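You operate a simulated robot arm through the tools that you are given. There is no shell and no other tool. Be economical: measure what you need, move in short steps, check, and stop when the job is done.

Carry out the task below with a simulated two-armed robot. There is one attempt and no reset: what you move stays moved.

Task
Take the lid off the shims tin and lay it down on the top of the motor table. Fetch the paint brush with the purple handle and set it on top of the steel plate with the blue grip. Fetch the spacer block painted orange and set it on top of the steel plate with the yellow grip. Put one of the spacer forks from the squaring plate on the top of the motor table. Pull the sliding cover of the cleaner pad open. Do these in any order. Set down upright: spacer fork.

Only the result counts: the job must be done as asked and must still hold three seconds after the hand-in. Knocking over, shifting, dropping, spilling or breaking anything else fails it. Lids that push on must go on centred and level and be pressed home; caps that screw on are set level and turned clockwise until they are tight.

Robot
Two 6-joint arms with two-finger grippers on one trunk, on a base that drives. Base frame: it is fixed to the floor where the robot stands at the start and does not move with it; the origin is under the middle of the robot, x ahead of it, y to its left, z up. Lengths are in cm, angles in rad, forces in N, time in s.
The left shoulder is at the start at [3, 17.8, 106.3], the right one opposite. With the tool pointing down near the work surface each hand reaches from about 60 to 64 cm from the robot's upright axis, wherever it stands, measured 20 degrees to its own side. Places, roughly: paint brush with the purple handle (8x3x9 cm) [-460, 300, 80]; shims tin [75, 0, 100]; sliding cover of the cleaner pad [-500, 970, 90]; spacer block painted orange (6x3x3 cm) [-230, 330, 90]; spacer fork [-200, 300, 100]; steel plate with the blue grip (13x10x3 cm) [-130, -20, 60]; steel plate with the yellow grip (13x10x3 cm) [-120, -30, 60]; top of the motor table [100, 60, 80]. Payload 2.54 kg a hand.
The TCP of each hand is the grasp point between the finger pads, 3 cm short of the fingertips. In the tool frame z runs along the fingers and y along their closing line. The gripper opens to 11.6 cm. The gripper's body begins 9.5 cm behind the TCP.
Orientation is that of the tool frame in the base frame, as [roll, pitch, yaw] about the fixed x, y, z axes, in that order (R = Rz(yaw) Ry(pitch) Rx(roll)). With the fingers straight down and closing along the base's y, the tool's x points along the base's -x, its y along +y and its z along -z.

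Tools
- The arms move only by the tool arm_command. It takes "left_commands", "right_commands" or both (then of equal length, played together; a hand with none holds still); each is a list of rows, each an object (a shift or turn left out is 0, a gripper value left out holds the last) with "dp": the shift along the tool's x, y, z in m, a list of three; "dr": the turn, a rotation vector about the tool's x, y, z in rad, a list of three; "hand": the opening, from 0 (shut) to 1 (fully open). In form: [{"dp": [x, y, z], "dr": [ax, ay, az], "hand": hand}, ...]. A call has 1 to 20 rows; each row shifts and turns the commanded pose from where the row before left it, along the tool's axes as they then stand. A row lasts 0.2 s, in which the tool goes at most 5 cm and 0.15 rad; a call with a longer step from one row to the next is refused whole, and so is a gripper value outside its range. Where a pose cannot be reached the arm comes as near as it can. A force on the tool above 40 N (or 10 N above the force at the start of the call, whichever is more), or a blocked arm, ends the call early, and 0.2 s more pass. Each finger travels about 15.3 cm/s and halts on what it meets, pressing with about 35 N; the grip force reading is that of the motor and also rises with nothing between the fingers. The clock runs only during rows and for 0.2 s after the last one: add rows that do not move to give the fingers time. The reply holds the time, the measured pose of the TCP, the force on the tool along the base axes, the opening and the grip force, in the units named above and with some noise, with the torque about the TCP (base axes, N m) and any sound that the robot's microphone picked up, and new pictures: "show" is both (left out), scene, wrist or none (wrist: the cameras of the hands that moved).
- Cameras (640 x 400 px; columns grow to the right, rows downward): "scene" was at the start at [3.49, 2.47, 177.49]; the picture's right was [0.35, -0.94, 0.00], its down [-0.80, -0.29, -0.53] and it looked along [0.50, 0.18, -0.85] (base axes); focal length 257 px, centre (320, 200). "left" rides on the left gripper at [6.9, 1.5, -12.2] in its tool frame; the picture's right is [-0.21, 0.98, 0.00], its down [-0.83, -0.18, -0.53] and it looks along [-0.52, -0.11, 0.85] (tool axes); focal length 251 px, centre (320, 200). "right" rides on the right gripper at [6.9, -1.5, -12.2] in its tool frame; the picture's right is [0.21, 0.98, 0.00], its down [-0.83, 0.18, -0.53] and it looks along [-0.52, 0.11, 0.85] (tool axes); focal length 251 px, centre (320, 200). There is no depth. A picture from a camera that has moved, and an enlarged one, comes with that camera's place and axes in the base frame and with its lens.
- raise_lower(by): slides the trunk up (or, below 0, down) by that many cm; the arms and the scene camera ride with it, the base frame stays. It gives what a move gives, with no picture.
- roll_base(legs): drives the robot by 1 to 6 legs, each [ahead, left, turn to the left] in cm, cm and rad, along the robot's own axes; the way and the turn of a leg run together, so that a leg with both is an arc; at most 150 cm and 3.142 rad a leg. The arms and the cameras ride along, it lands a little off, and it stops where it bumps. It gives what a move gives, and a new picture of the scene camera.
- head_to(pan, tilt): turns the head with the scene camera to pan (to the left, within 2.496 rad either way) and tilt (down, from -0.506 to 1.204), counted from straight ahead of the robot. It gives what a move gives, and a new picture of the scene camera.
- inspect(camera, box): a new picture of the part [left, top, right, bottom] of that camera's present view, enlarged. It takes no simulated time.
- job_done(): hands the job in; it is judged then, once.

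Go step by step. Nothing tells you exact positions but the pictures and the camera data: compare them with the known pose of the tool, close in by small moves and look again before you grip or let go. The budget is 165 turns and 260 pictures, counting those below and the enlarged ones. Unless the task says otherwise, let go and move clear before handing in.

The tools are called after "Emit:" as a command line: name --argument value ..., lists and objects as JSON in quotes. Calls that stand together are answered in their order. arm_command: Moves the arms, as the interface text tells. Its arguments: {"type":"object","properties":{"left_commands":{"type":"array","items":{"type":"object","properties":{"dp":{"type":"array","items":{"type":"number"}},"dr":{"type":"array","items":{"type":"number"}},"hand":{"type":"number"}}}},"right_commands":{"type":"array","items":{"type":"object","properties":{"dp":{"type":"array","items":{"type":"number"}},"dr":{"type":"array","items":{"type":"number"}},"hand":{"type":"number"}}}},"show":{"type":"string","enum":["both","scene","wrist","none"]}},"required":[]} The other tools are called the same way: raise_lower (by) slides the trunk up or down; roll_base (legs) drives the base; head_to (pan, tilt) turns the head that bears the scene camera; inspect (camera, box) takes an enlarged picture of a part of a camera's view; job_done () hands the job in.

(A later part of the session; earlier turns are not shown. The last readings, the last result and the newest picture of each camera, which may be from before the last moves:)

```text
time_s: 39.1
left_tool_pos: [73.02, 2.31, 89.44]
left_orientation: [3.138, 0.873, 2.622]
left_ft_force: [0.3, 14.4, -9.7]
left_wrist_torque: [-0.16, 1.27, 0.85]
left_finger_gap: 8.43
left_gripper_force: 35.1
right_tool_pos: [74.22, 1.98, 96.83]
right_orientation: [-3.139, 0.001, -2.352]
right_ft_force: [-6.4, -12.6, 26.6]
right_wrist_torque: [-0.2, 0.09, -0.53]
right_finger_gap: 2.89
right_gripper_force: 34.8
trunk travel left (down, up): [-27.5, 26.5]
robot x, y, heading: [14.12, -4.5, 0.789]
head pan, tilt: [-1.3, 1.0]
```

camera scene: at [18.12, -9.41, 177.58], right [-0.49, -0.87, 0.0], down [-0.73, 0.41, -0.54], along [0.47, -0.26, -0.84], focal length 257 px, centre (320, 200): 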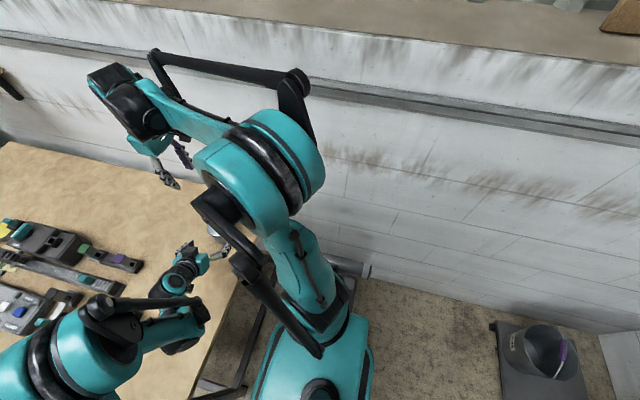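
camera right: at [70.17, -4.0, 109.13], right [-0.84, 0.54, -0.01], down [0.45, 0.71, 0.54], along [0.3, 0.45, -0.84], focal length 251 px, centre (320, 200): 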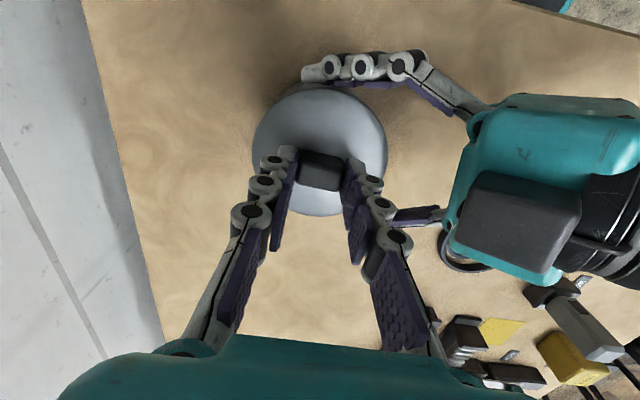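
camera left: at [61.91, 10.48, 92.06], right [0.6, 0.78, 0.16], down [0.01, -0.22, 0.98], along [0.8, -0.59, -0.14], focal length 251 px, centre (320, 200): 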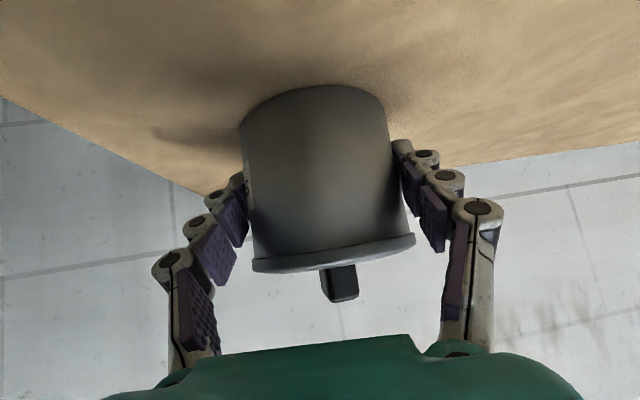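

Emit:
arm_command --right_commands '[{"dp": [0, 0, -0.002]}, {"dp": [0, 0, -0.002]}, {"dp": [0, 0, -0.002]}, {"dp": [0, 0, -0.003]}, {"dp": [0, 0, -0.003]}, {"dp": [0, 0, 0]}]' --show "wrist"

```text
time_s: 40.5
left_tool_pos: [73.13, 2.27, 89.42]
left_orientation: [-3.14, 0.873, 2.623]
left_ft_force: [-0.5, -3.3, 7.9]
left_wrist_torque: [0.09, 0.16, 0.05]
left_finger_gap: 8.4
left_gripper_force: 35.2
right_tool_pos: [74.35, 1.77, 97.92]
right_orientation: [-3.135, 0.005, -2.353]
right_ft_force: [0.7, 0.7, 0.7]
right_wrist_torque: [-0.01, 0.01, 0.0]
right_finger_gap: 2.85
right_gripper_force: 34.7
trunk travel left (down, up): [-27.5, 26.5]
robot x, y, heading: [14.27, -4.07, 0.788]
head pan, tilt: [-1.3, 1.0]
heard: snap
camera right: at [70.47, -4.11, 110.29], right [-0.84, 0.54, -0.01], down [0.45, 0.71, 0.54], along [0.29, 0.45, -0.84], focal length 251 px, centre (320, 200)
```

right: 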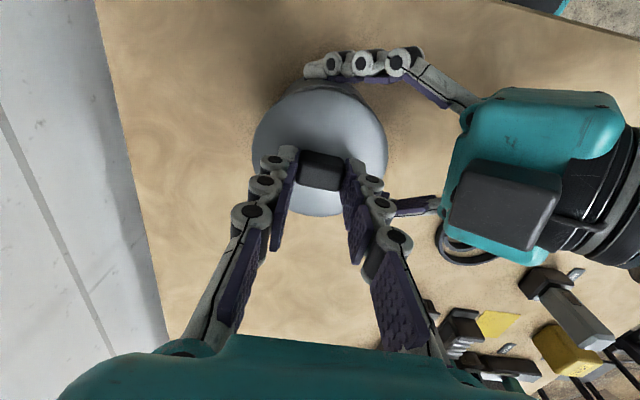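

Snap — the lid came off. I lift the right hand clear with the lid.

Emit:
arm_command --right_commands '[{"dp": [0, 0, -0.02]}, {"dp": [0, 0, -0.03]}, {"dp": [0, 0, -0.03]}, {"dp": [0, 0, -0.03]}, {"dp": [0, 0, -0.03]}, {"dp": [0, 0, 0]}]' --show "wrist"

```text
time_s: 41.9
left_tool_pos: [73.15, 2.33, 89.48]
left_orientation: [3.141, 0.872, 2.622]
left_ft_force: [-2.9, 0.5, 4.2]
left_wrist_torque: [0.08, 0.21, 0.06]
left_finger_gap: 8.41
left_gripper_force: 34.3
right_tool_pos: [74.43, 2.15, 112.13]
right_orientation: [-3.134, 0.005, -2.354]
right_ft_force: [-0.4, -0.3, -0.3]
right_wrist_torque: [0.03, 0.01, 0.02]
right_finger_gap: 2.86
right_gripper_force: 34.9
trunk travel left (down, up): [-27.5, 26.5]
robot x, y, heading: [14.43, -4.15, 0.788]
head pan, tilt: [-1.3, 1.0]
camera right: at [70.56, -3.77, 124.37], right [-0.84, 0.54, -0.01], down [0.45, 0.71, 0.54], along [0.29, 0.45, -0.84], focal length 251 px, centre (320, 200)
```

right: 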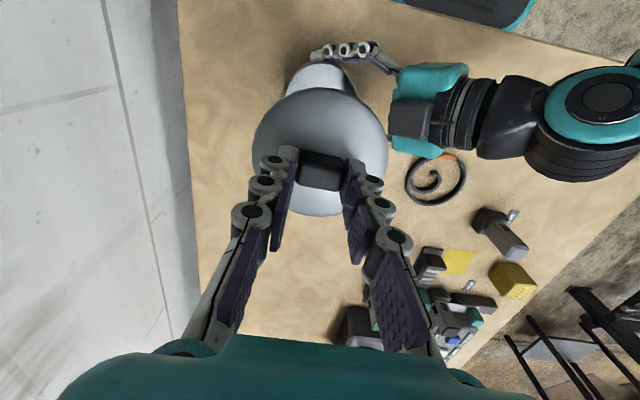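

The lid is off and the tin body stays. I move the lid to a clear spot beyond the tin, around (86, -1).

Emit:
arm_command --right_commands '[{"dp": [-0.02, -0.035, 0]}, {"dp": [-0.02, -0.035, 0]}, {"dp": [-0.019, -0.035, 0]}, {"dp": [0, 0, 0.04]}, {"dp": [0, 0, 0.04]}, {"dp": [0, 0, 0.03]}, {"dp": [0, 0, 0]}]' --show "wrist"

```text
time_s: 43.5
left_tool_pos: [73.07, 2.42, 89.35]
left_orientation: [-3.141, 0.872, 2.621]
left_ft_force: [1.1, -0.3, 5.0]
left_wrist_torque: [0.03, 0.12, 0.03]
left_finger_gap: 8.38
left_gripper_force: 35.1
right_tool_pos: [85.77, -1.57, 101.18]
right_orientation: [-3.135, 0.005, -2.353]
right_ft_force: [0.4, -0.5, 0.2]
right_wrist_torque: [0.01, 0.02, 0.05]
right_finger_gap: 2.84
right_gripper_force: 34.6
trunk travel left (down, up): [-27.5, 26.5]
robot x, y, heading: [14.45, -4.27, 0.793]
head pan, tilt: [-1.3, 1.0]
camera right: at [81.93, -7.42, 113.36], right [-0.84, 0.54, -0.01], down [0.45, 0.71, 0.54], along [0.29, 0.45, -0.84], focal length 251 px, centre (320, 200)
```

right: 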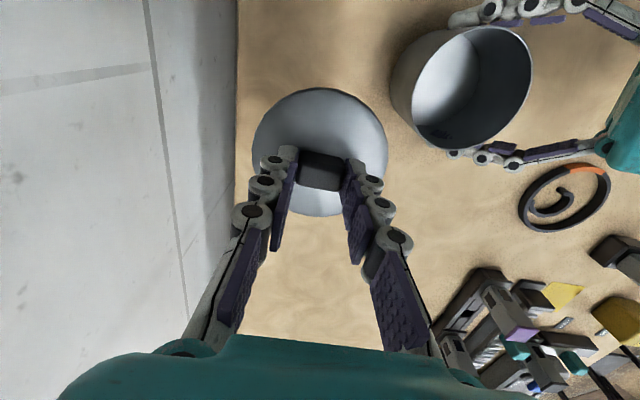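

Good spot, clear of edge and tin. I lower until contact.

Emit:
arm_command --right_commands '[{"dp": [0, 0, 0.04]}, {"dp": [0, 0, 0.03]}, {"dp": [0, 0, 0.02]}, {"dp": [0, 0, 0.005]}, {"dp": [0, 0, 0.004]}, {"dp": [0, 0, 0.003]}, {"dp": [0, 0, 0.003]}, {"dp": [0, 0, 0.003]}, {"dp": [0, 0, 0.003]}, {"dp": [0, 0, 0]}]' --show "wrist"

```text
time_s: 45.7
left_tool_pos: [73.22, 2.33, 89.52]
left_orientation: [-3.141, 0.873, 2.621]
left_ft_force: [-0.7, -1.0, 3.3]
left_wrist_torque: [-0.08, 0.1, 0.01]
left_finger_gap: 8.38
left_gripper_force: 34.9
right_tool_pos: [86.13, -1.38, 90.07]
right_orientation: [-3.134, 0.006, -2.354]
right_ft_force: [0.6, 0.6, -0.2]
right_wrist_torque: [0.05, -0.06, -0.04]
right_finger_gap: 2.85
right_gripper_force: 34.9
trunk travel left (down, up): [-27.5, 26.5]
robot x, y, heading: [14.36, -3.9, 0.789]
head pan, tilt: [-1.3, 1.0]
camera right: at [82.23, -7.27, 102.32], right [-0.84, 0.54, -0.01], down [0.45, 0.71, 0.54], along [0.29, 0.45, -0.84], focal length 251 px, centre (320, 200)
```

right: 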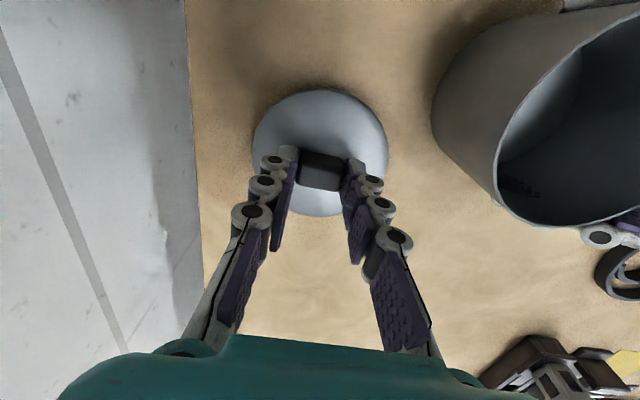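

Emit:
arm_command --right_commands '[{"dp": [0, 0, 0.002]}, {"dp": [0, 0, 0.002]}, {"dp": [0, 0, 0.002]}, {"dp": [0, 0, 0.002]}, {"dp": [0, 0, 0.002]}, {"dp": [0, 0, 0.002]}, {"dp": [0, 0, 0]}]' --show "none"

```text
time_s: 47.0
left_tool_pos: [72.9, 2.27, 89.51]
left_orientation: [3.14, 0.875, 2.622]
left_ft_force: [-0.6, 0.8, -1.1]
left_wrist_torque: [0.01, 0.02, 0.02]
left_finger_gap: 8.37
left_gripper_force: 35.3
right_tool_pos: [86.1, -1.61, 89.25]
right_orientation: [-3.132, 0.008, -2.353]
right_ft_force: [-1.8, 1.0, 25.0]
right_wrist_torque: [-0.14, 0.31, -0.01]
right_finger_gap: 2.87
right_gripper_force: 35.5
trunk travel left (down, up): [-27.5, 26.5]
robot x, y, heading: [14.2, -4.08, 0.792]
head pan, tilt: [-1.3, 1.0]
stopped in row 6 (right hand): the force on the tool passed its limit at 44 N (the readings are from after the stop); the commanded pose is now the measured one
```

Contact. I release the lid and rise, and open the left hand too (then retreat along its axis).

Emit:
arm_command --right_commands '[{"dp": [0, 0, -0.002], "hand": 0.45}, {"dp": [0, 0, 0]}, {"dp": [0, 0, -0.03]}, {"dp": [0, 0, -0.04]}, {"dp": [0, 0, -0.04]}, {"dp": [0, 0, -0.04]}, {"dp": [0, 0, -0.04]}, {"dp": [0, 0, -0.03]}]' --left_commands '[{"hand": 0.8}, {"hand": 1}, {}, {}, {}, {}, {}, {}]' --show "both"

```text
time_s: 48.8
left_tool_pos: [73.08, 2.38, 89.34]
left_orientation: [3.14, 0.873, 2.622]
left_ft_force: [0.0, -0.5, 0.1]
left_wrist_torque: [-0.02, 0.01, 0.01]
left_finger_gap: 11.58
left_gripper_force: 0.1
right_tool_pos: [85.77, -1.6, 111.19]
right_orientation: [-3.132, 0.007, -2.353]
right_ft_force: [0.5, 0.1, 0.1]
right_wrist_torque: [-0.01, 0.01, 0.03]
right_finger_gap: 5.24
right_gripper_force: 0.0
trunk travel left (down, up): [-27.5, 26.5]
robot x, y, heading: [14.29, -4.05, 0.789]
head pan, tilt: [-1.3, 1.0]
camera scene: at [18.23, -9.46, 177.57], right [-0.49, -0.87, 0.0], down [-0.73, 0.41, -0.54], along [0.47, -0.26, -0.84], focal length 257 px, centre (320, 200)
camera right: at [81.86, -7.49, 123.39], right [-0.84, 0.54, -0.01], down [0.45, 0.71, 0.54], along [0.3, 0.45, -0.84], focal length 251 px, centre (320, 200)
camera left: at [61.9, 10.52, 92.04], right [0.6, 0.78, 0.17], down [0.02, -0.22, 0.98], along [0.8, -0.59, -0.14], focal length 251 px, centre (320, 200)
```

scene: 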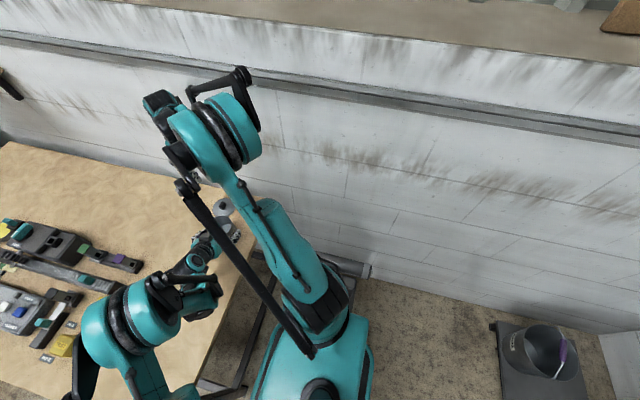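
right: 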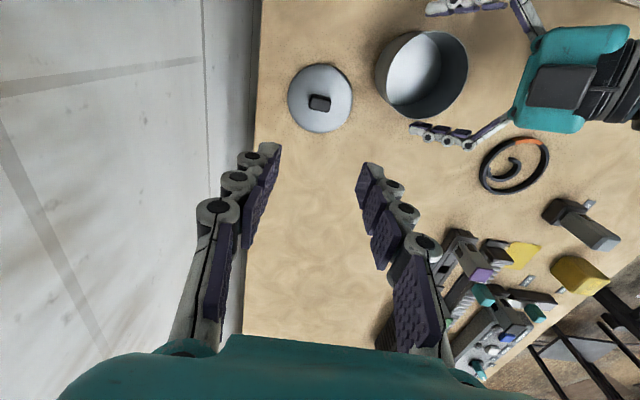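
left: 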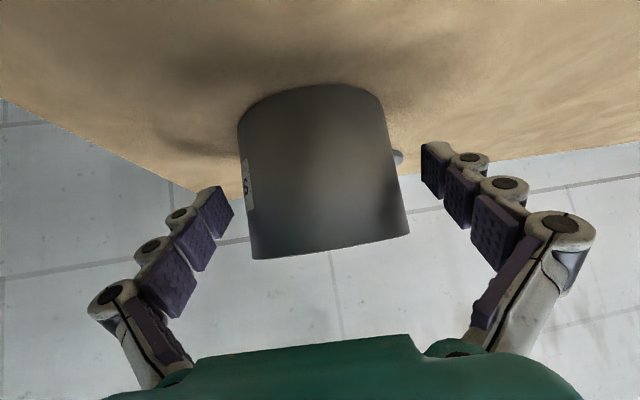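

The lid lies flat on the table and the tin stands as before, with the lid off. I retreat the left hand the way it came.

Emit:
arm_command --left_commands '[{"dp": [0, 0, -0.028]}, {"dp": [0, 0, -0.028]}, {"dp": [0, 0, -0.028]}, {"dp": [0, 0, -0.028]}, {"dp": [0.0026, 0.0073, -0.0427]}, {"dp": [0.0026, 0.0073, -0.0427]}, {"dp": [0.0026, 0.0073, -0.0427]}, {"dp": [0.0026, 0.0073, -0.0427]}, {"dp": [0.0026, 0.0073, -0.0427]}, {"dp": [0.0026, 0.0073, -0.0427]}, {"dr": [0, 0.1455, 0]}, {"dr": [0, 0.1455, 0]}, {"dr": [0, 0.1455, 0]}, {"dr": [0, 0.1455, 0]}, {"dr": [0, 0.1455, 0]}, {"dr": [0, 0.1455, 0]}, {}]' --show "none"

Emit:
arm_command --left_commands '[{"dp": [0.04, 0.012, -0.005]}, {"dp": [0.04, 0.012, -0.005]}, {"dp": [0.04, 0.012, -0.005]}, {"dr": [0, 0, -0.145]}, {"dr": [0, 0, -0.145]}, {"dr": [0, 0, -0.145]}, {"dr": [0, 0, -0.145]}, {"dr": [0, 0, -0.145]}, {"dr": [0, 0, -0.145]}, {"dr": [0, 0, -0.145]}, {"dr": [0, 0, -0.145]}, {"dr": [0, 0, -0.15]}, {"dp": [0, 0.043, 0]}, {"dp": [0, 0.043, 0]}, {"dp": [0, 0.043, 0]}, {"dp": [0, 0.043, 0]}, {"dp": [0, 0.043, 0]}, {}]' --show "none"

Emit:
arm_command --right_commands '[{"dp": [0, 0, -0.03]}, {"dp": [0.045, 0.02, 0]}, {"dp": [0.045, 0.02, 0]}, {"dp": [0.03, 0.04, 0]}, {"dp": [0, 0.045, 0]}, {"dp": [0, 0.045, 0]}, {"dp": [0, 0.045, 0]}, {"dp": [0, 0.045, 0]}, {"dp": [0, 0, 0]}]' --show "scene"

```text
time_s: 52.4
left_tool_pos: [49.83, 20.69, 111.96]
left_orientation: [3.14, -0.002, 2.623]
left_ft_force: [0.6, -0.3, -0.2]
left_wrist_torque: [-0.02, -0.03, 0.02]
left_finger_gap: 11.59
left_gripper_force: 0.1
right_tool_pos: [85.81, -1.56, 111.16]
right_orientation: [-3.132, 0.007, -2.352]
right_ft_force: [-0.3, 0.3, 0.2]
right_wrist_torque: [0.0, -0.01, 0.0]
right_finger_gap: 5.23
right_gripper_force: 0.0
trunk travel left (down, up): [-27.5, 26.5]
robot x, y, heading: [14.33, -4.07, 0.789]
head pan, tilt: [-1.3, 1.0]
```

```text
time_s: 56.2
left_tool_pos: [26.44, 44.48, 113.28]
left_orientation: [3.14, 0.001, -2.351]
left_ft_force: [-0.1, -0.2, -0.1]
left_wrist_torque: [0.04, 0.0, -0.03]
left_finger_gap: 11.61
left_gripper_force: 0.0
right_tool_pos: [85.89, -1.67, 111.07]
right_orientation: [-3.135, 0.007, -2.353]
right_ft_force: [0.0, -0.2, -0.5]
right_wrist_torque: [0.01, -0.02, -0.03]
right_finger_gap: 5.19
right_gripper_force: 0.1
trunk travel left (down, up): [-27.5, 26.5]
robot x, y, heading: [14.21, -3.88, 0.787]
head pan, tilt: [-1.3, 1.0]
```

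```text
time_s: 58.2
left_tool_pos: [26.32, 44.63, 113.43]
left_orientation: [3.14, 0.001, -2.351]
left_ft_force: [0.1, 0.8, -0.3]
left_wrist_torque: [0.01, 0.0, -0.03]
left_finger_gap: 11.58
left_gripper_force: 0.0
right_tool_pos: [59.1, 8.31, 113.89]
right_orientation: [-3.134, 0.005, -2.352]
right_ft_force: [-0.3, -0.5, 0.6]
right_wrist_torque: [0.03, 0.02, 0.03]
right_finger_gap: 5.24
right_gripper_force: 0.0
trunk travel left (down, up): [-27.5, 26.5]
robot x, y, heading: [14.09, -4.06, 0.79]
head pan, tilt: [-1.3, 1.0]
camera scene: at [18.35, -9.52, 177.57], right [-0.49, -0.87, 0.0], down [-0.73, 0.41, -0.54], along [0.47, -0.26, -0.84], focal length 257 px, centre (320, 200)
```

scene: 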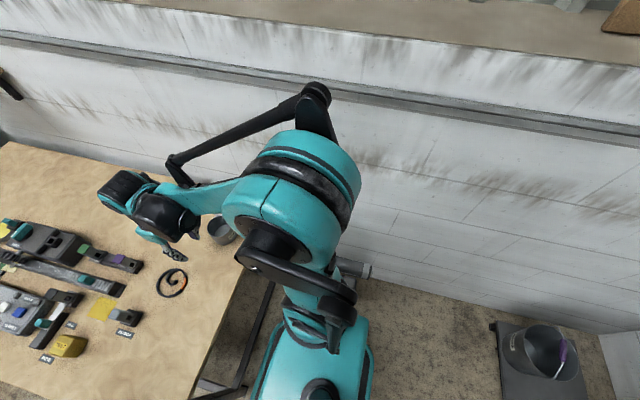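

Arms are tucked. I back away from the table and look around for the next targets.

Emit:
roll_base --legs '[[-35, 0, 0]]'

Emit:
head_to --pan 2.4 --tilt 0.35

Emit:
head_to --pan 1.3 --tilt 0.35

```text
time_s: 60.5
left_tool_pos: [1.73, 19.32, 113.37]
left_orientation: [3.139, 0.001, -2.361]
left_ft_force: [-0.5, -0.1, -0.7]
left_wrist_torque: [0.0, -0.04, -0.01]
left_finger_gap: 11.64
left_gripper_force: 0.0
right_tool_pos: [34.17, -17.21, 113.9]
right_orientation: [-3.134, 0.006, -2.361]
right_ft_force: [-0.5, -0.2, 0.0]
right_wrist_torque: [0.03, -0.03, 0.03]
right_finger_gap: 5.21
right_gripper_force: 0.0
trunk travel left (down, up): [-27.5, 26.5]
robot x, y, heading: [-10.6, -29.19, 0.784]
head pan, tilt: [-1.3, 1.0]
camera scene: at [-6.84, -34.62, 177.57], right [-0.5, -0.87, 0.0], down [-0.73, 0.42, -0.54], along [0.47, -0.27, -0.84], focal length 257 px, centre (320, 200)
```

scene: 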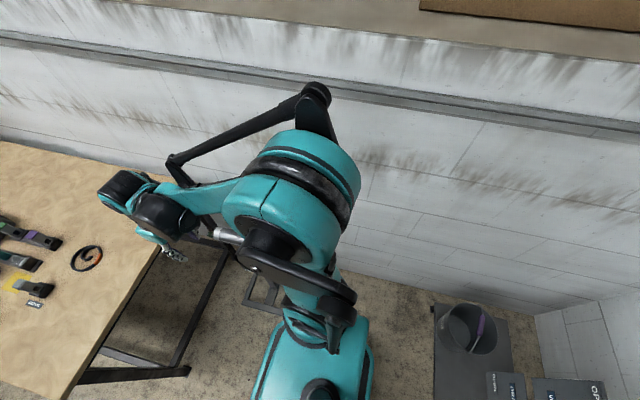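

```text
time_s: 63.6
left_tool_pos: [1.85, 19.33, 113.32]
left_orientation: [3.139, -0.001, -2.357]
left_ft_force: [0.2, 0.3, 0.1]
left_wrist_torque: [0.04, 0.02, -0.01]
left_finger_gap: 11.57
left_gripper_force: 0.0
right_tool_pos: [34.28, -17.16, 114.07]
right_orientation: [-3.132, 0.007, -2.362]
right_ft_force: [-0.1, 0.1, -0.9]
right_wrist_torque: [0.02, 0.0, -0.01]
right_finger_gap: 5.22
right_gripper_force: 0.0
trunk travel left (down, up): [-27.5, 26.5]
robot x, y, heading: [-10.97, -29.16, 0.781]
head pan, tilt: [2.4, 0.351]
camera scene: at [-22.13, -31.48, 183.05], right [-0.04, 1.0, 0.0], down [0.34, 0.01, -0.94], along [-0.94, -0.04, -0.34], focal length 257 px, centre (320, 200)
```

scene: 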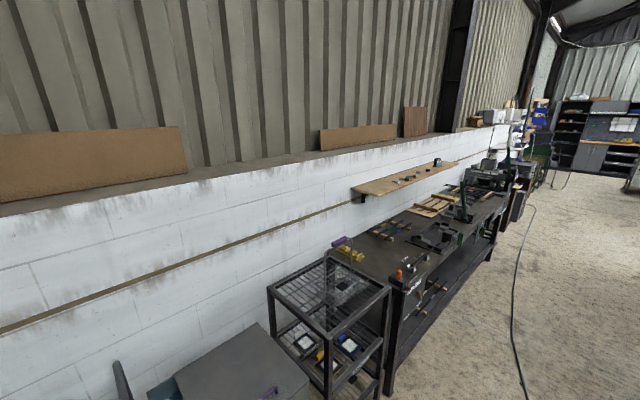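

```text
time_s: 64.9
left_tool_pos: [1.81, 19.38, 113.35]
left_orientation: [3.139, -0.001, -2.359]
left_ft_force: [0.3, -0.2, 0.2]
left_wrist_torque: [0.0, 0.03, 0.01]
left_finger_gap: 11.59
left_gripper_force: 0.1
right_tool_pos: [34.21, -17.23, 113.92]
right_orientation: [-3.133, 0.007, -2.362]
right_ft_force: [-0.2, -0.3, 0.0]
right_wrist_torque: [-0.01, 0.02, 0.0]
right_finger_gap: 5.18
right_gripper_force: 0.1
trunk travel left (down, up): [-27.5, 26.5]
robot x, y, heading: [-10.42, -29.16, 0.781]
head pan, tilt: [1.3, 0.351]
camera scene: at [-17.39, -22.99, 183.05], right [0.87, 0.49, 0.0], down [0.17, -0.3, -0.94], along [-0.46, 0.82, -0.34], focal length 257 px, centre (320, 200)
```

scene: 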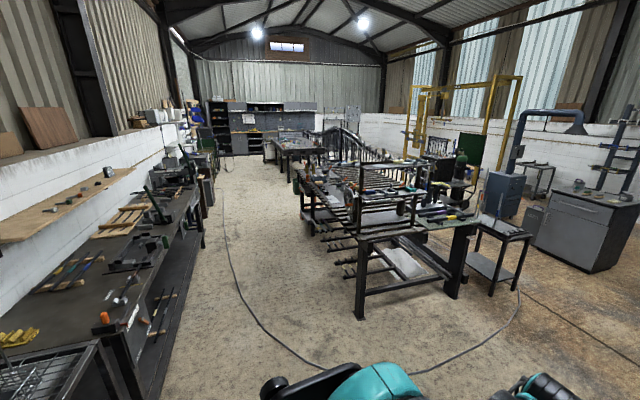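

The dark wire trolley at about (-128,-30) seems to bear the plates on its middle shelf. I look at it closely.

Emit:
head_to --pan 2.4 --tilt 0.7

Emit:
inspect --camera "scene" --box '[230, 120, 430, 320]'

```text
time_s: 66.2
left_tool_pos: [1.81, 19.46, 113.31]
left_orientation: [3.14, 0.001, -2.359]
left_ft_force: [-0.3, -0.1, -0.4]
left_wrist_torque: [-0.01, 0.01, 0.01]
left_finger_gap: 11.63
left_gripper_force: 0.1
right_tool_pos: [34.14, -17.04, 114.0]
right_orientation: [-3.133, 0.007, -2.363]
right_ft_force: [-0.1, -0.6, -0.9]
right_wrist_torque: [0.04, -0.02, 0.03]
right_finger_gap: 5.24
right_gripper_force: 0.1
trunk travel left (down, up): [-27.5, 26.5]
robot x, y, heading: [-10.96, -29.06, 0.779]
head pan, tilt: [2.4, 0.7]
camera scene: at [-21.31, -31.44, 179.91], right [-0.04, 1.0, 0.0], down [0.64, 0.03, -0.77], along [-0.76, -0.03, -0.64], focal length 257 px, centre (320, 200)
```

scene: 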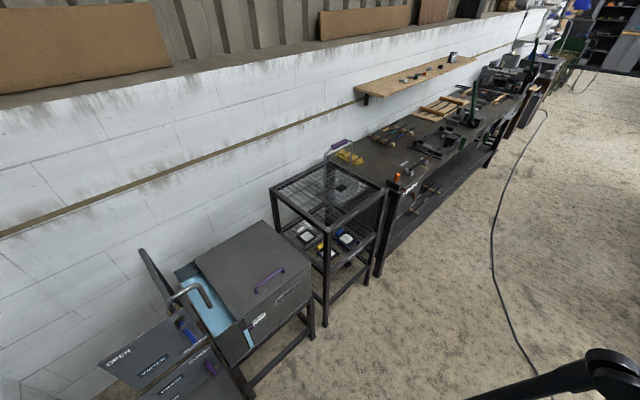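

```text
2.00 times, centred on (330, 220) of scene
camera zoom: at [-21.31, -31.44, 179.91], right [-0.04, 1.0, 0.0], down [0.64, 0.03, -0.77], along [-0.76, -0.03, -0.64], focal length 514 px, centre (300, 160)
```

zoom: 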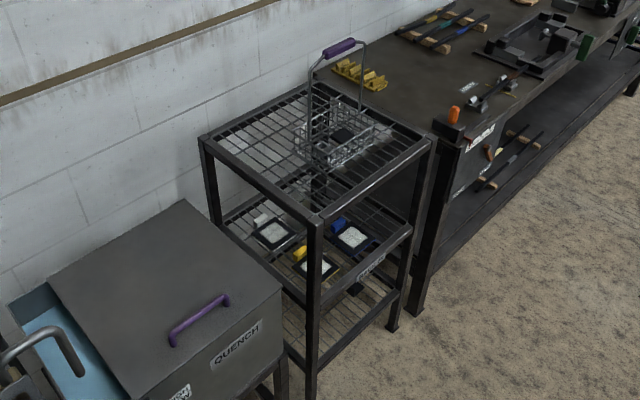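

The three plates lie on the trolley's middle shelf (front faces (+1,+1)). Now I drive up the aisle to look at the squaring plate area.

Emit:
roll_base --legs '[[0, 0, 1.46], [120, 0, 0]]'

Emit:
head_to --pan 0.0 --tilt 0.4

```text
time_s: 75.8
left_tool_pos: [-133.14, 77.41, 113.2]
left_orientation: [3.141, 0.0, -0.871]
left_ft_force: [0.4, -0.1, -0.8]
left_wrist_torque: [-0.01, 0.01, -0.01]
left_finger_gap: 11.59
left_gripper_force: 0.1
right_tool_pos: [-93.99, 106.59, 113.94]
right_orientation: [-3.133, 0.008, -0.873]
right_ft_force: [-0.7, 0.7, 0.2]
right_wrist_torque: [-0.01, 0.02, 0.01]
right_finger_gap: 5.2
right_gripper_force: 0.0
trunk travel left (down, up): [-27.5, 26.5]
robot x, y, heading: [-85.95, 61.08, 2.265]
head pan, tilt: [2.4, 0.7]
camera scene: at [-84.32, 50.22, 179.91], right [-1.0, 0.04, 0.0], down [0.03, 0.64, -0.77], along [-0.03, -0.76, -0.64], focal length 257 px, centre (320, 200)
```

scene: 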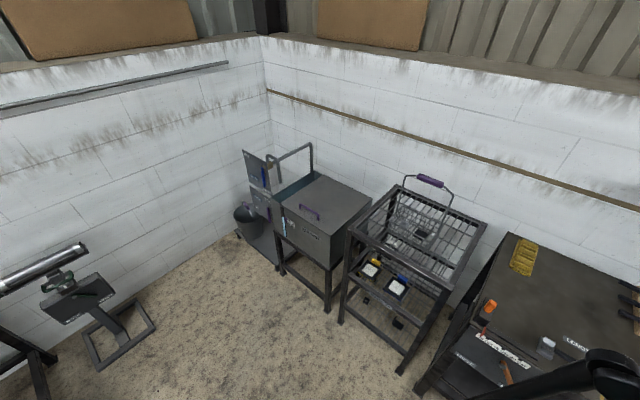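

```text
time_s: 78.0
left_tool_pos: [-133.13, 77.35, 113.32]
left_orientation: [3.14, -0.002, -0.87]
left_ft_force: [-0.5, -0.1, 0.5]
left_wrist_torque: [-0.01, -0.03, 0.02]
left_finger_gap: 11.61
left_gripper_force: 0.1
right_tool_pos: [-93.98, 106.54, 113.9]
right_orientation: [-3.133, 0.007, -0.873]
right_ft_force: [0.4, -0.1, 0.1]
right_wrist_torque: [-0.01, 0.0, 0.01]
right_finger_gap: 5.23
right_gripper_force: 0.0
trunk travel left (down, up): [-27.5, 26.5]
robot x, y, heading: [-85.8, 60.65, 2.271]
head pan, tilt: [0.0, 0.4]
camera scene: at [-89.89, 65.77, 182.59], right [0.77, 0.64, 0.0], down [0.25, -0.3, -0.92], along [-0.59, 0.7, -0.39], focal length 257 px, centre (320, 200)
```

scene: 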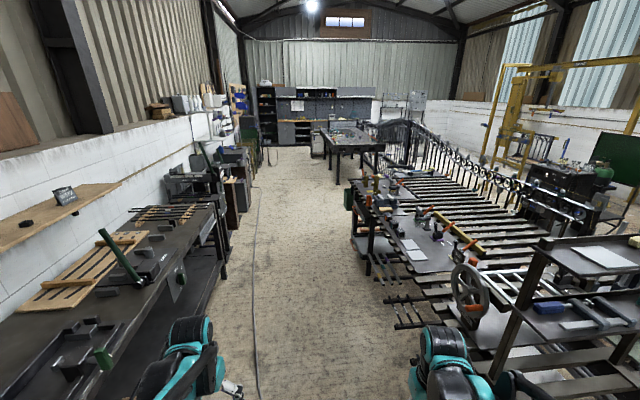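

I can see the welding-like table around column 390 where the fork and block should be. I zoom there and at the left bench for the brush.

Emit:
inspect --camera "scene" --box '[330, 150, 490, 250]'

Emit:
inspect --camera "scene" --box '[130, 110, 290, 210]'

```text
4.00 times, centred on (410, 200) of scene
camera zoom: at [-89.89, 65.77, 182.59], right [0.77, 0.64, 0.0], down [0.25, -0.3, -0.92], along [-0.59, 0.7, -0.39], focal length 1029 px, centre (-40, 200)
```

zoom: 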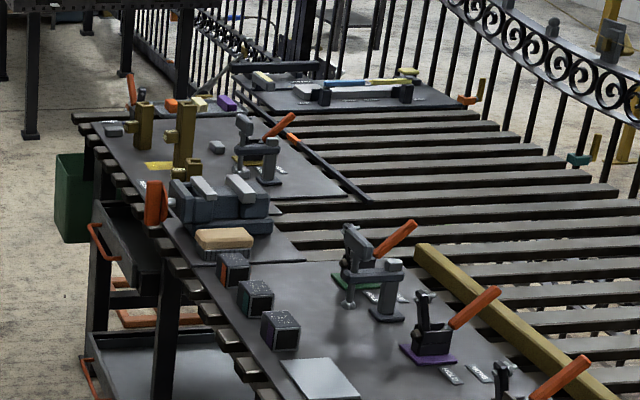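

```text
4.00 times, centred on (210, 160) of scene
camera zoom: at [-89.89, 65.77, 182.59], right [0.77, 0.64, 0.0], down [0.25, -0.3, -0.92], along [-0.59, 0.7, -0.39], focal length 1029 px, centre (760, 360)
```

zoom: 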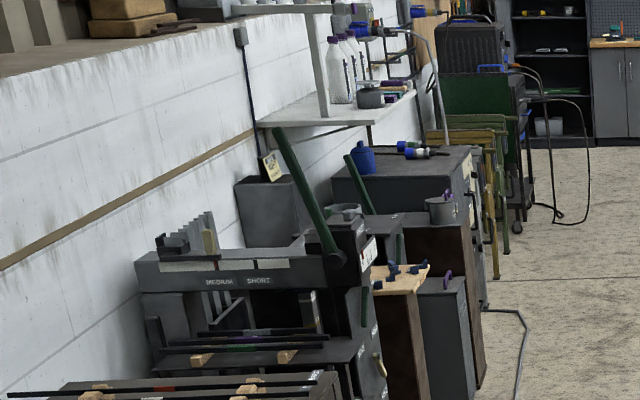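

The orange block is at about (-228,326,90) and the gold posts look like the forks, at about (-217,294) and (-201,287). I drive up the aisle beside them.

Emit:
roll_base --legs '[[0, 0, 0.074], [134, 0, 0], [133, 0, 0], [0, 0, -1.56]]'

Emit:
head_to --pan 0.0 --tilt 0.75

```text
time_s: 95.4
left_tool_pos: [-271.55, 293.99, 113.28]
left_orientation: [3.14, -0.001, -2.315]
left_ft_force: [-0.5, -0.4, 0.2]
left_wrist_torque: [0.01, -0.01, 0.0]
left_finger_gap: 11.6
left_gripper_force: 0.1
right_tool_pos: [-237.65, 258.87, 114.01]
right_orientation: [-3.133, 0.007, -2.316]
right_ft_force: [-0.1, -0.5, 0.3]
right_wrist_torque: [0.02, 0.01, -0.01]
right_finger_gap: 5.23
right_gripper_force: 0.0
trunk travel left (down, up): [-27.5, 26.5]
robot x, y, heading: [-281.64, 244.93, 0.819]
head pan, tilt: [0.0, 0.4]
camera scene: at [-277.67, 249.64, 182.59], right [0.74, -0.68, 0.0], down [-0.26, -0.29, -0.92], along [0.62, 0.68, -0.39], focal length 257 px, centre (320, 200)
```

scene: 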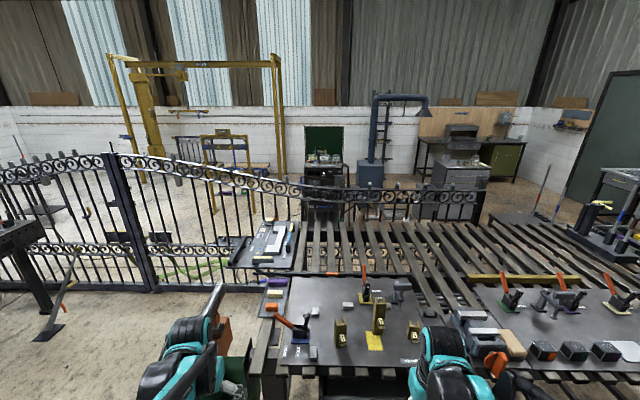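

```text
time_s: 96.2
left_tool_pos: [-271.64, 293.96, 113.36]
left_orientation: [3.14, -0.001, -2.315]
left_ft_force: [0.2, -0.6, -0.2]
left_wrist_torque: [-0.02, 0.02, 0.02]
left_finger_gap: 11.57
left_gripper_force: 0.0
right_tool_pos: [-237.61, 258.85, 114.02]
right_orientation: [-3.131, 0.007, -2.317]
right_ft_force: [-0.4, 0.1, 0.8]
right_wrist_torque: [-0.01, -0.03, 0.01]
right_finger_gap: 5.23
right_gripper_force: 0.0
trunk travel left (down, up): [-27.5, 26.5]
robot x, y, heading: [-282.23, 245.04, 0.825]
head pan, tilt: [0.0, 0.75]
camera scene: at [-278.34, 248.93, 179.49], right [0.74, -0.68, 0.0], down [-0.46, -0.5, -0.73], along [0.5, 0.54, -0.68], focal length 257 px, centre (320, 200)
```

scene: 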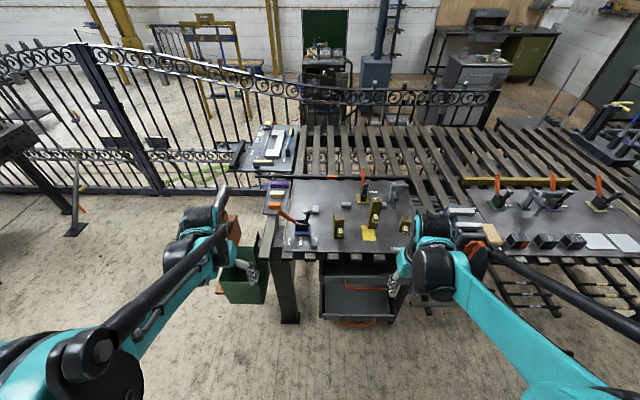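

I zoom on the squaring plate.

Emit:
inspect --camera "scene" --box '[230, 120, 420, 260]'

Emit:
inspect --camera "scene" --box '[255, 165, 345, 255]'

```text
2.86 times, centred on (325, 190) of scene
camera zoom: at [-278.34, 248.93, 179.49], right [0.74, -0.68, 0.0], down [-0.46, -0.5, -0.73], along [0.5, 0.54, -0.68], focal length 735 px, centre (306, 229)
```

zoom: 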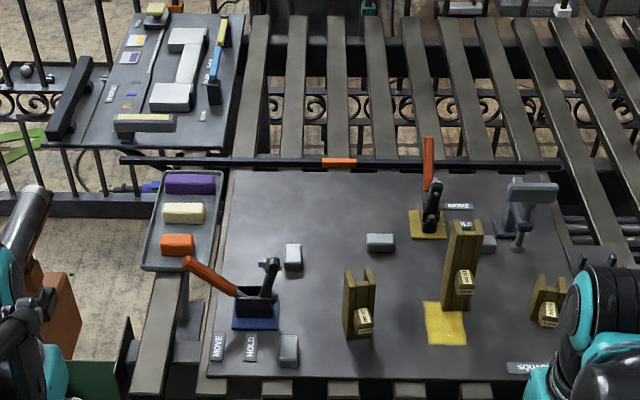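

```text
4.44 times, centred on (300, 210) of scene
camera zoom: at [-278.34, 248.93, 179.49], right [0.74, -0.68, 0.0], down [-0.46, -0.5, -0.73], along [0.5, 0.54, -0.68], focal length 1143 px, centre (409, 156)
```

zoom: 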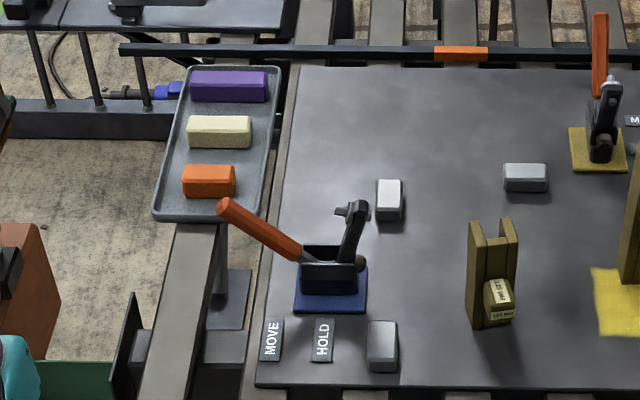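

The tray on the left end of the table has purple, cream and orange blocks; orange is at about (-231.7, 332.8, 89). Forks A (medium), B (tall), C (short) stand on the squaring plate. I raise the hands and drive ahead 38 cm.

Emit:
arm_command --right_commands '[{"dp": [0, 0, -0.04]}, {"dp": [0, 0, -0.04]}, {}]' --left_commands '[{"dp": [0, 0, -0.02]}, {"dp": [0, 0, -0.02]}, {}]' --show "none"

Emit:
roll_base --legs '[[37, 0, -0.03]]'

Emit:
arm_command --left_commands '[{}]' --show "wrist"

```text
time_s: 97.0
left_tool_pos: [-271.41, 293.96, 117.34]
left_orientation: [3.14, 0.0, -2.315]
left_ft_force: [0.7, 0.3, 0.3]
left_wrist_torque: [-0.03, 0.0, 0.06]
left_finger_gap: 11.57
left_gripper_force: 0.1
right_tool_pos: [-237.64, 258.99, 121.88]
right_orientation: [-3.132, 0.009, -2.314]
right_ft_force: [-0.8, -1.4, 0.6]
right_wrist_torque: [0.02, 0.01, 0.0]
right_finger_gap: 5.18
right_gripper_force: 0.1
trunk travel left (down, up): [-27.5, 26.5]
robot x, y, heading: [-281.94, 244.8, 0.831]
head pan, tilt: [0.0, 0.75]
```

```text
time_s: 99.4
left_tool_pos: [-244.39, 321.15, 117.31]
left_orientation: [3.14, -0.003, -2.338]
left_ft_force: [0.4, 0.3, -0.5]
left_wrist_torque: [-0.04, 0.01, -0.01]
left_finger_gap: 11.6
left_gripper_force: 0.1
right_tool_pos: [-211.35, 285.26, 121.72]
right_orientation: [-3.132, 0.004, -2.339]
right_ft_force: [-0.1, 1.0, 1.1]
right_wrist_torque: [-0.04, 0.03, 0.04]
right_finger_gap: 5.24
right_gripper_force: 0.1
trunk travel left (down, up): [-27.5, 26.5]
robot x, y, heading: [-256.44, 272.22, 0.804]
head pan, tilt: [0.0, 0.75]
camera scene: at [-252.33, 276.34, 179.47], right [0.72, -0.69, 0.0], down [-0.47, -0.49, -0.73], along [0.51, 0.53, -0.68], focal length 257 px, centre (320, 200)
```

scene: 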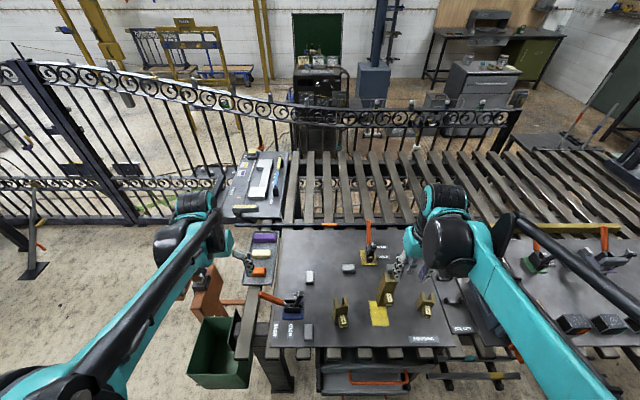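

```text
time_s: 99.8
left_tool_pos: [-244.55, 321.08, 117.32]
left_orientation: [3.139, -0.001, -2.338]
left_ft_force: [0.0, 0.2, -0.2]
left_wrist_torque: [-0.01, 0.0, 0.02]
left_finger_gap: 11.58
left_gripper_force: 0.1
right_tool_pos: [-211.57, 285.13, 121.86]
right_orientation: [-3.133, 0.007, -2.341]
right_ft_force: [-0.2, -1.3, -0.3]
right_wrist_torque: [-0.05, 0.01, -0.02]
right_finger_gap: 5.23
right_gripper_force: 0.0
trunk travel left (down, up): [-27.5, 26.5]
robot x, y, heading: [-256.03, 272.47, 0.808]
head pan, tilt: [0.0, 0.75]
camera left: at [-250.42, 317.17, 129.64], right [-0.55, 0.83, 0.0], down [0.7, 0.47, 0.53], along [0.44, 0.3, -0.85], focal length 251 px, centre (320, 200)
```

left: 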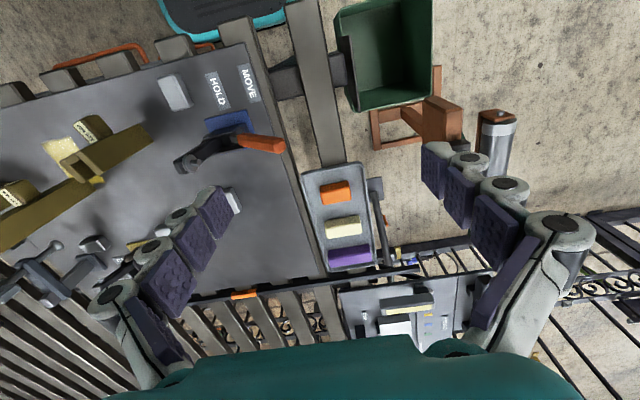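

The left wrist view confirms the orange block at (-232, 333). Its long side lies along the tool's y; I approach with the hand tilted 0.7 rad so I can later place it under the trolley's shelf.

Emit:
arm_command --left_commands '[{"dp": [-0.04, -0.002, 0.02], "hand": 0.75}, {"dp": [-0.04, -0.002, 0.02]}, {"dp": [-0.04, -0.002, 0.02]}, {"dp": [-0.04, -0.002, 0.02]}, {"dr": [0, -0.14, 0]}, {"dr": [0, -0.14, 0]}, {"dr": [0, -0.14, 0]}, {"dr": [0, -0.14, 0]}, {"dr": [0, -0.14, 0]}, {}]' --show "wrist"

```text
time_s: 102.0
left_tool_pos: [-232.96, 331.88, 109.4]
left_orientation: [3.14, 0.701, -2.34]
left_ft_force: [0.2, 0.6, 0.4]
left_wrist_torque: [0.04, 0.01, 0.03]
left_finger_gap: 8.68
left_gripper_force: 0.0
right_tool_pos: [-211.61, 285.16, 121.86]
right_orientation: [-3.131, 0.007, -2.34]
right_ft_force: [0.2, 0.4, -0.1]
right_wrist_torque: [0.01, 0.04, -0.01]
right_finger_gap: 5.2
right_gripper_force: 0.1
trunk travel left (down, up): [-27.5, 26.5]
robot x, y, heading: [-255.98, 272.15, 0.801]
head pan, tilt: [0.0, 0.75]
camera left: at [-243.16, 323.58, 114.36], right [-0.59, 0.8, 0.14], down [0.33, 0.08, 0.94], along [0.74, 0.6, -0.31], focal length 251 px, centre (320, 200)
```

left: 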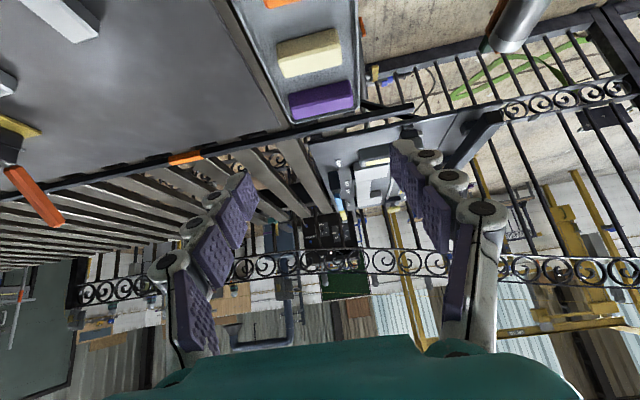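

Aligned laterally. I descend vertically (in tool axes) to just above and check from the scene camera.

Emit:
arm_command --left_commands '[{"dp": [0.024, 0, 0.03]}, {"dp": [0.024, 0, 0.03]}, {"dp": [0.024, 0, 0.03]}, {"dp": [0.024, 0, 0.03]}, {}]' --show "none"

Emit:
inspect --camera "scene" --box '[200, 190, 330, 320]'

Emit:
inspect --camera "left" --box '[0, 0, 640, 400]'

```text
time_s: 103.2
left_tool_pos: [-231.6, 334.24, 95.88]
left_orientation: [3.14, 0.7, -2.339]
left_ft_force: [0.3, 0.7, 0.0]
left_wrist_torque: [-0.01, -0.04, -0.01]
left_finger_gap: 8.71
left_gripper_force: 0.0
left hand out of reach, approached as far as the arm can: row 3, 4
right_tool_pos: [-211.63, 285.17, 121.82]
right_orientation: [-3.133, 0.007, -2.34]
right_ft_force: [-1.1, -0.6, 0.0]
right_wrist_torque: [-0.01, 0.0, -0.01]
right_finger_gap: 5.21
right_gripper_force: 0.1
trunk travel left (down, up): [-27.5, 26.5]
robot x, y, heading: [-255.94, 271.82, 0.798]
head pan, tilt: [0.0, 0.75]
```

```text
3.08 times, centred on (265, 255) of scene
camera zoom: at [-252.6, 276.04, 179.49], right [0.72, -0.69, 0.0], down [-0.47, -0.49, -0.73], along [0.51, 0.53, -0.68], focal length 791 px, centre (489, 31)
```

zoom: 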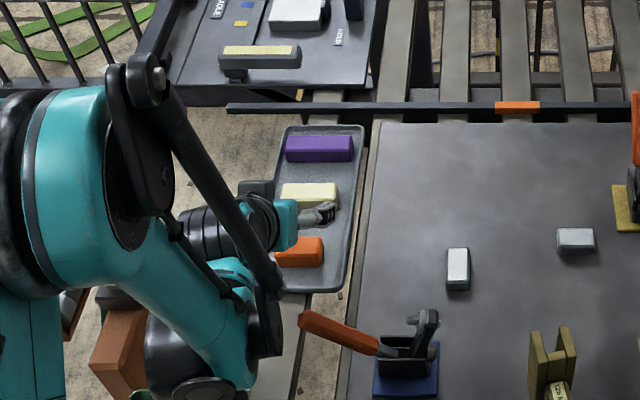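

```text
1.00 times, centred on (320, 200) of left (not enlarged: the box is as wide or as high as the picture)
camera zoom: at [-241.84, 325.81, 101.01], right [-0.59, 0.8, 0.14], down [0.33, 0.08, 0.94], along [0.74, 0.6, -0.31], focal length 251 px, centre (320, 200)
```

zoom: 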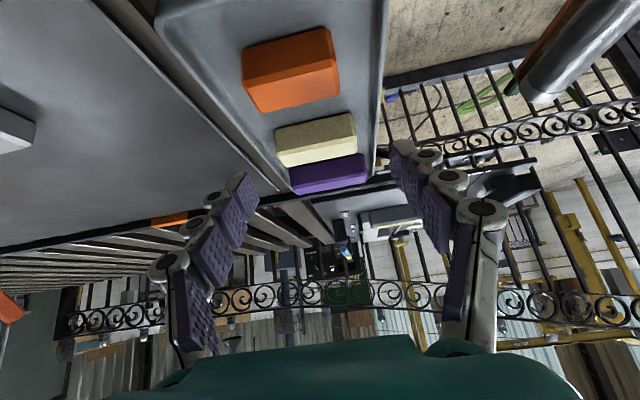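

Too close in for this tilt. I raise, back the base off 12 cm and try again.

Emit:
arm_command --left_commands '[{"dp": [-0.024, 0, -0.03]}, {"dp": [-0.024, 0, -0.03]}, {"dp": [-0.024, 0, -0.03]}, {}]' --show "none"

Emit:
roll_base --legs '[[-12, 0, 0]]'

```text
time_s: 104.2
left_tool_pos: [-231.59, 334.02, 107.71]
left_orientation: [3.138, 0.7, -2.338]
left_ft_force: [0.3, 0.0, -0.4]
left_wrist_torque: [-0.01, -0.01, -0.04]
left_finger_gap: 8.7
left_gripper_force: 0.1
right_tool_pos: [-211.6, 285.24, 121.8]
right_orientation: [-3.134, 0.007, -2.341]
right_ft_force: [-0.8, -0.4, 0.2]
right_wrist_torque: [-0.02, 0.03, 0.0]
right_finger_gap: 5.2
right_gripper_force: 0.0
trunk travel left (down, up): [-27.5, 26.5]
robot x, y, heading: [-256.06, 272.47, 0.802]
head pan, tilt: [0.0, 0.75]
```

```text
time_s: 105.5
left_tool_pos: [-239.88, 325.13, 107.65]
left_orientation: [3.139, 0.703, -2.343]
left_ft_force: [-0.6, -0.2, 1.3]
left_wrist_torque: [0.01, 0.0, 0.02]
left_finger_gap: 8.69
left_gripper_force: 0.2
right_tool_pos: [-220.02, 276.35, 121.73]
right_orientation: [-3.134, 0.008, -2.343]
right_ft_force: [-0.6, -1.2, 0.1]
right_wrist_torque: [0.03, 0.01, 0.03]
right_finger_gap: 5.22
right_gripper_force: 0.0
trunk travel left (down, up): [-27.5, 26.5]
robot x, y, heading: [-264.71, 263.56, 0.802]
head pan, tilt: [0.0, 0.75]
camera scene: at [-261.0, 267.38, 179.49], right [0.72, -0.7, 0.0], down [-0.47, -0.49, -0.73], along [0.51, 0.52, -0.68], focal length 257 px, centre (320, 200)
```

scene: 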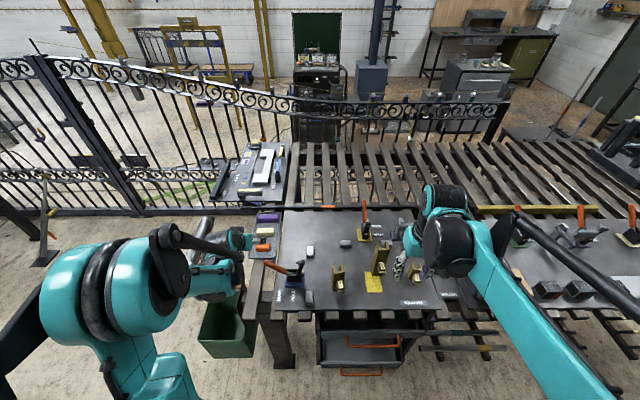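

Emit:
arm_command --left_commands '[{"dp": [-0.017, 0, 0.018]}, {"dp": [-0.017, 0, 0.018]}, {"dp": [-0.017, 0, 0.018]}, {"dp": [0.0215, 0, 0.037]}, {"dp": [0.0215, 0, 0.037]}, {"dp": [0.0215, 0, 0.037]}, {}]' --show "wrist"

Emit:
inspect --camera "scene" --box '[190, 200, 310, 300]'

```text
time_s: 107.1
left_tool_pos: [-233.55, 332.1, 93.99]
left_orientation: [3.14, 0.7, -2.342]
left_ft_force: [-0.6, 0.1, 0.0]
left_wrist_torque: [0.03, -0.03, 0.01]
left_finger_gap: 8.7
left_gripper_force: 0.1
right_tool_pos: [-220.03, 276.25, 121.9]
right_orientation: [-3.132, 0.008, -2.342]
right_ft_force: [-0.4, 0.5, 1.1]
right_wrist_torque: [0.04, -0.05, 0.0]
right_finger_gap: 5.25
right_gripper_force: 0.0
trunk travel left (down, up): [-27.5, 26.5]
robot x, y, heading: [-264.77, 263.6, 0.796]
head pan, tilt: [0.0, 0.75]
camera left: at [-243.84, 323.66, 98.99], right [-0.59, 0.8, 0.14], down [0.33, 0.08, 0.94], along [0.74, 0.6, -0.31], focal length 251 px, centre (320, 200)
```

left: 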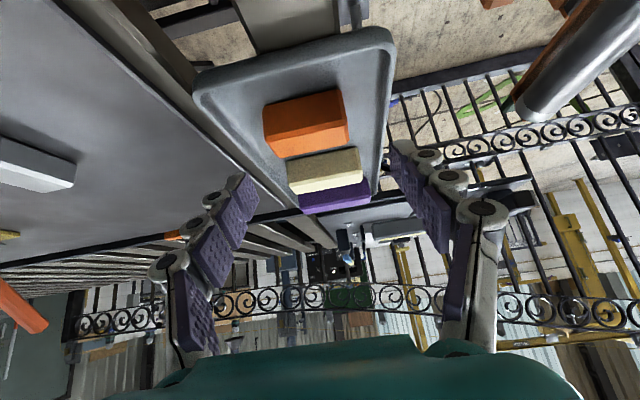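

```text
4.00 times, centred on (250, 250) of scene
camera zoom: at [-261.0, 267.33, 179.49], right [0.72, -0.7, 0.0], down [-0.47, -0.49, -0.73], along [0.51, 0.53, -0.68], focal length 1029 px, centre (600, 0)
```

zoom: 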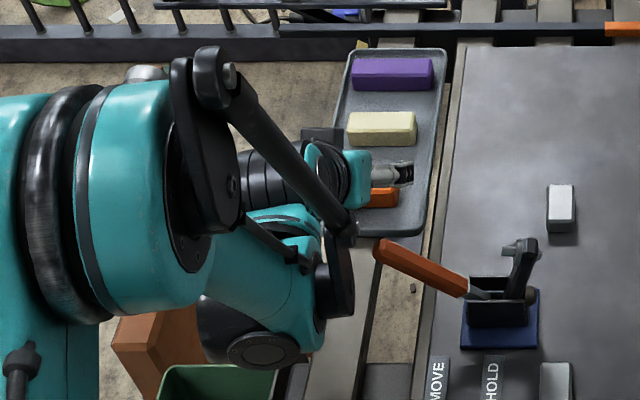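

The block is well seen between the fingers. I move the last 3.6 cm down and close.

Emit:
arm_command --left_commands '[{"dp": [0.008, -0.003, 0.017]}, {"dp": [0.008, 0, 0.0165]}, {}, {"hand": 0.55}, {"hand": 0.3}, {}, {}]' --show "wrist"

```text
time_s: 108.7
left_tool_pos: [-232.47, 332.5, 90.43]
left_orientation: [3.139, 0.7, -2.342]
left_ft_force: [0.0, -0.8, -0.3]
left_wrist_torque: [-0.03, -0.09, 0.0]
left_finger_gap: 5.61
left_gripper_force: 35.2
right_tool_pos: [-220.01, 276.44, 121.77]
right_orientation: [-3.132, 0.006, -2.342]
right_ft_force: [-0.4, 0.0, -0.2]
right_wrist_torque: [0.0, 0.0, 0.01]
right_finger_gap: 5.22
right_gripper_force: 0.0
trunk travel left (down, up): [-27.5, 26.5]
robot x, y, heading: [-264.85, 263.18, 0.8]
head pan, tilt: [0.0, 0.75]
camera left: at [-242.67, 324.11, 95.38], right [-0.59, 0.8, 0.14], down [0.33, 0.08, 0.94], along [0.74, 0.6, -0.31], focal length 251 px, centre (320, 200)
```

left: 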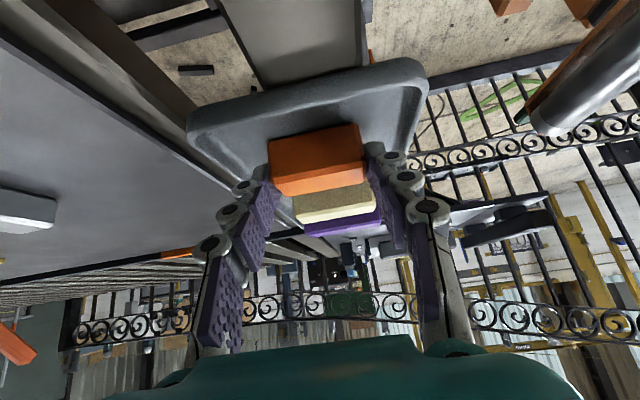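

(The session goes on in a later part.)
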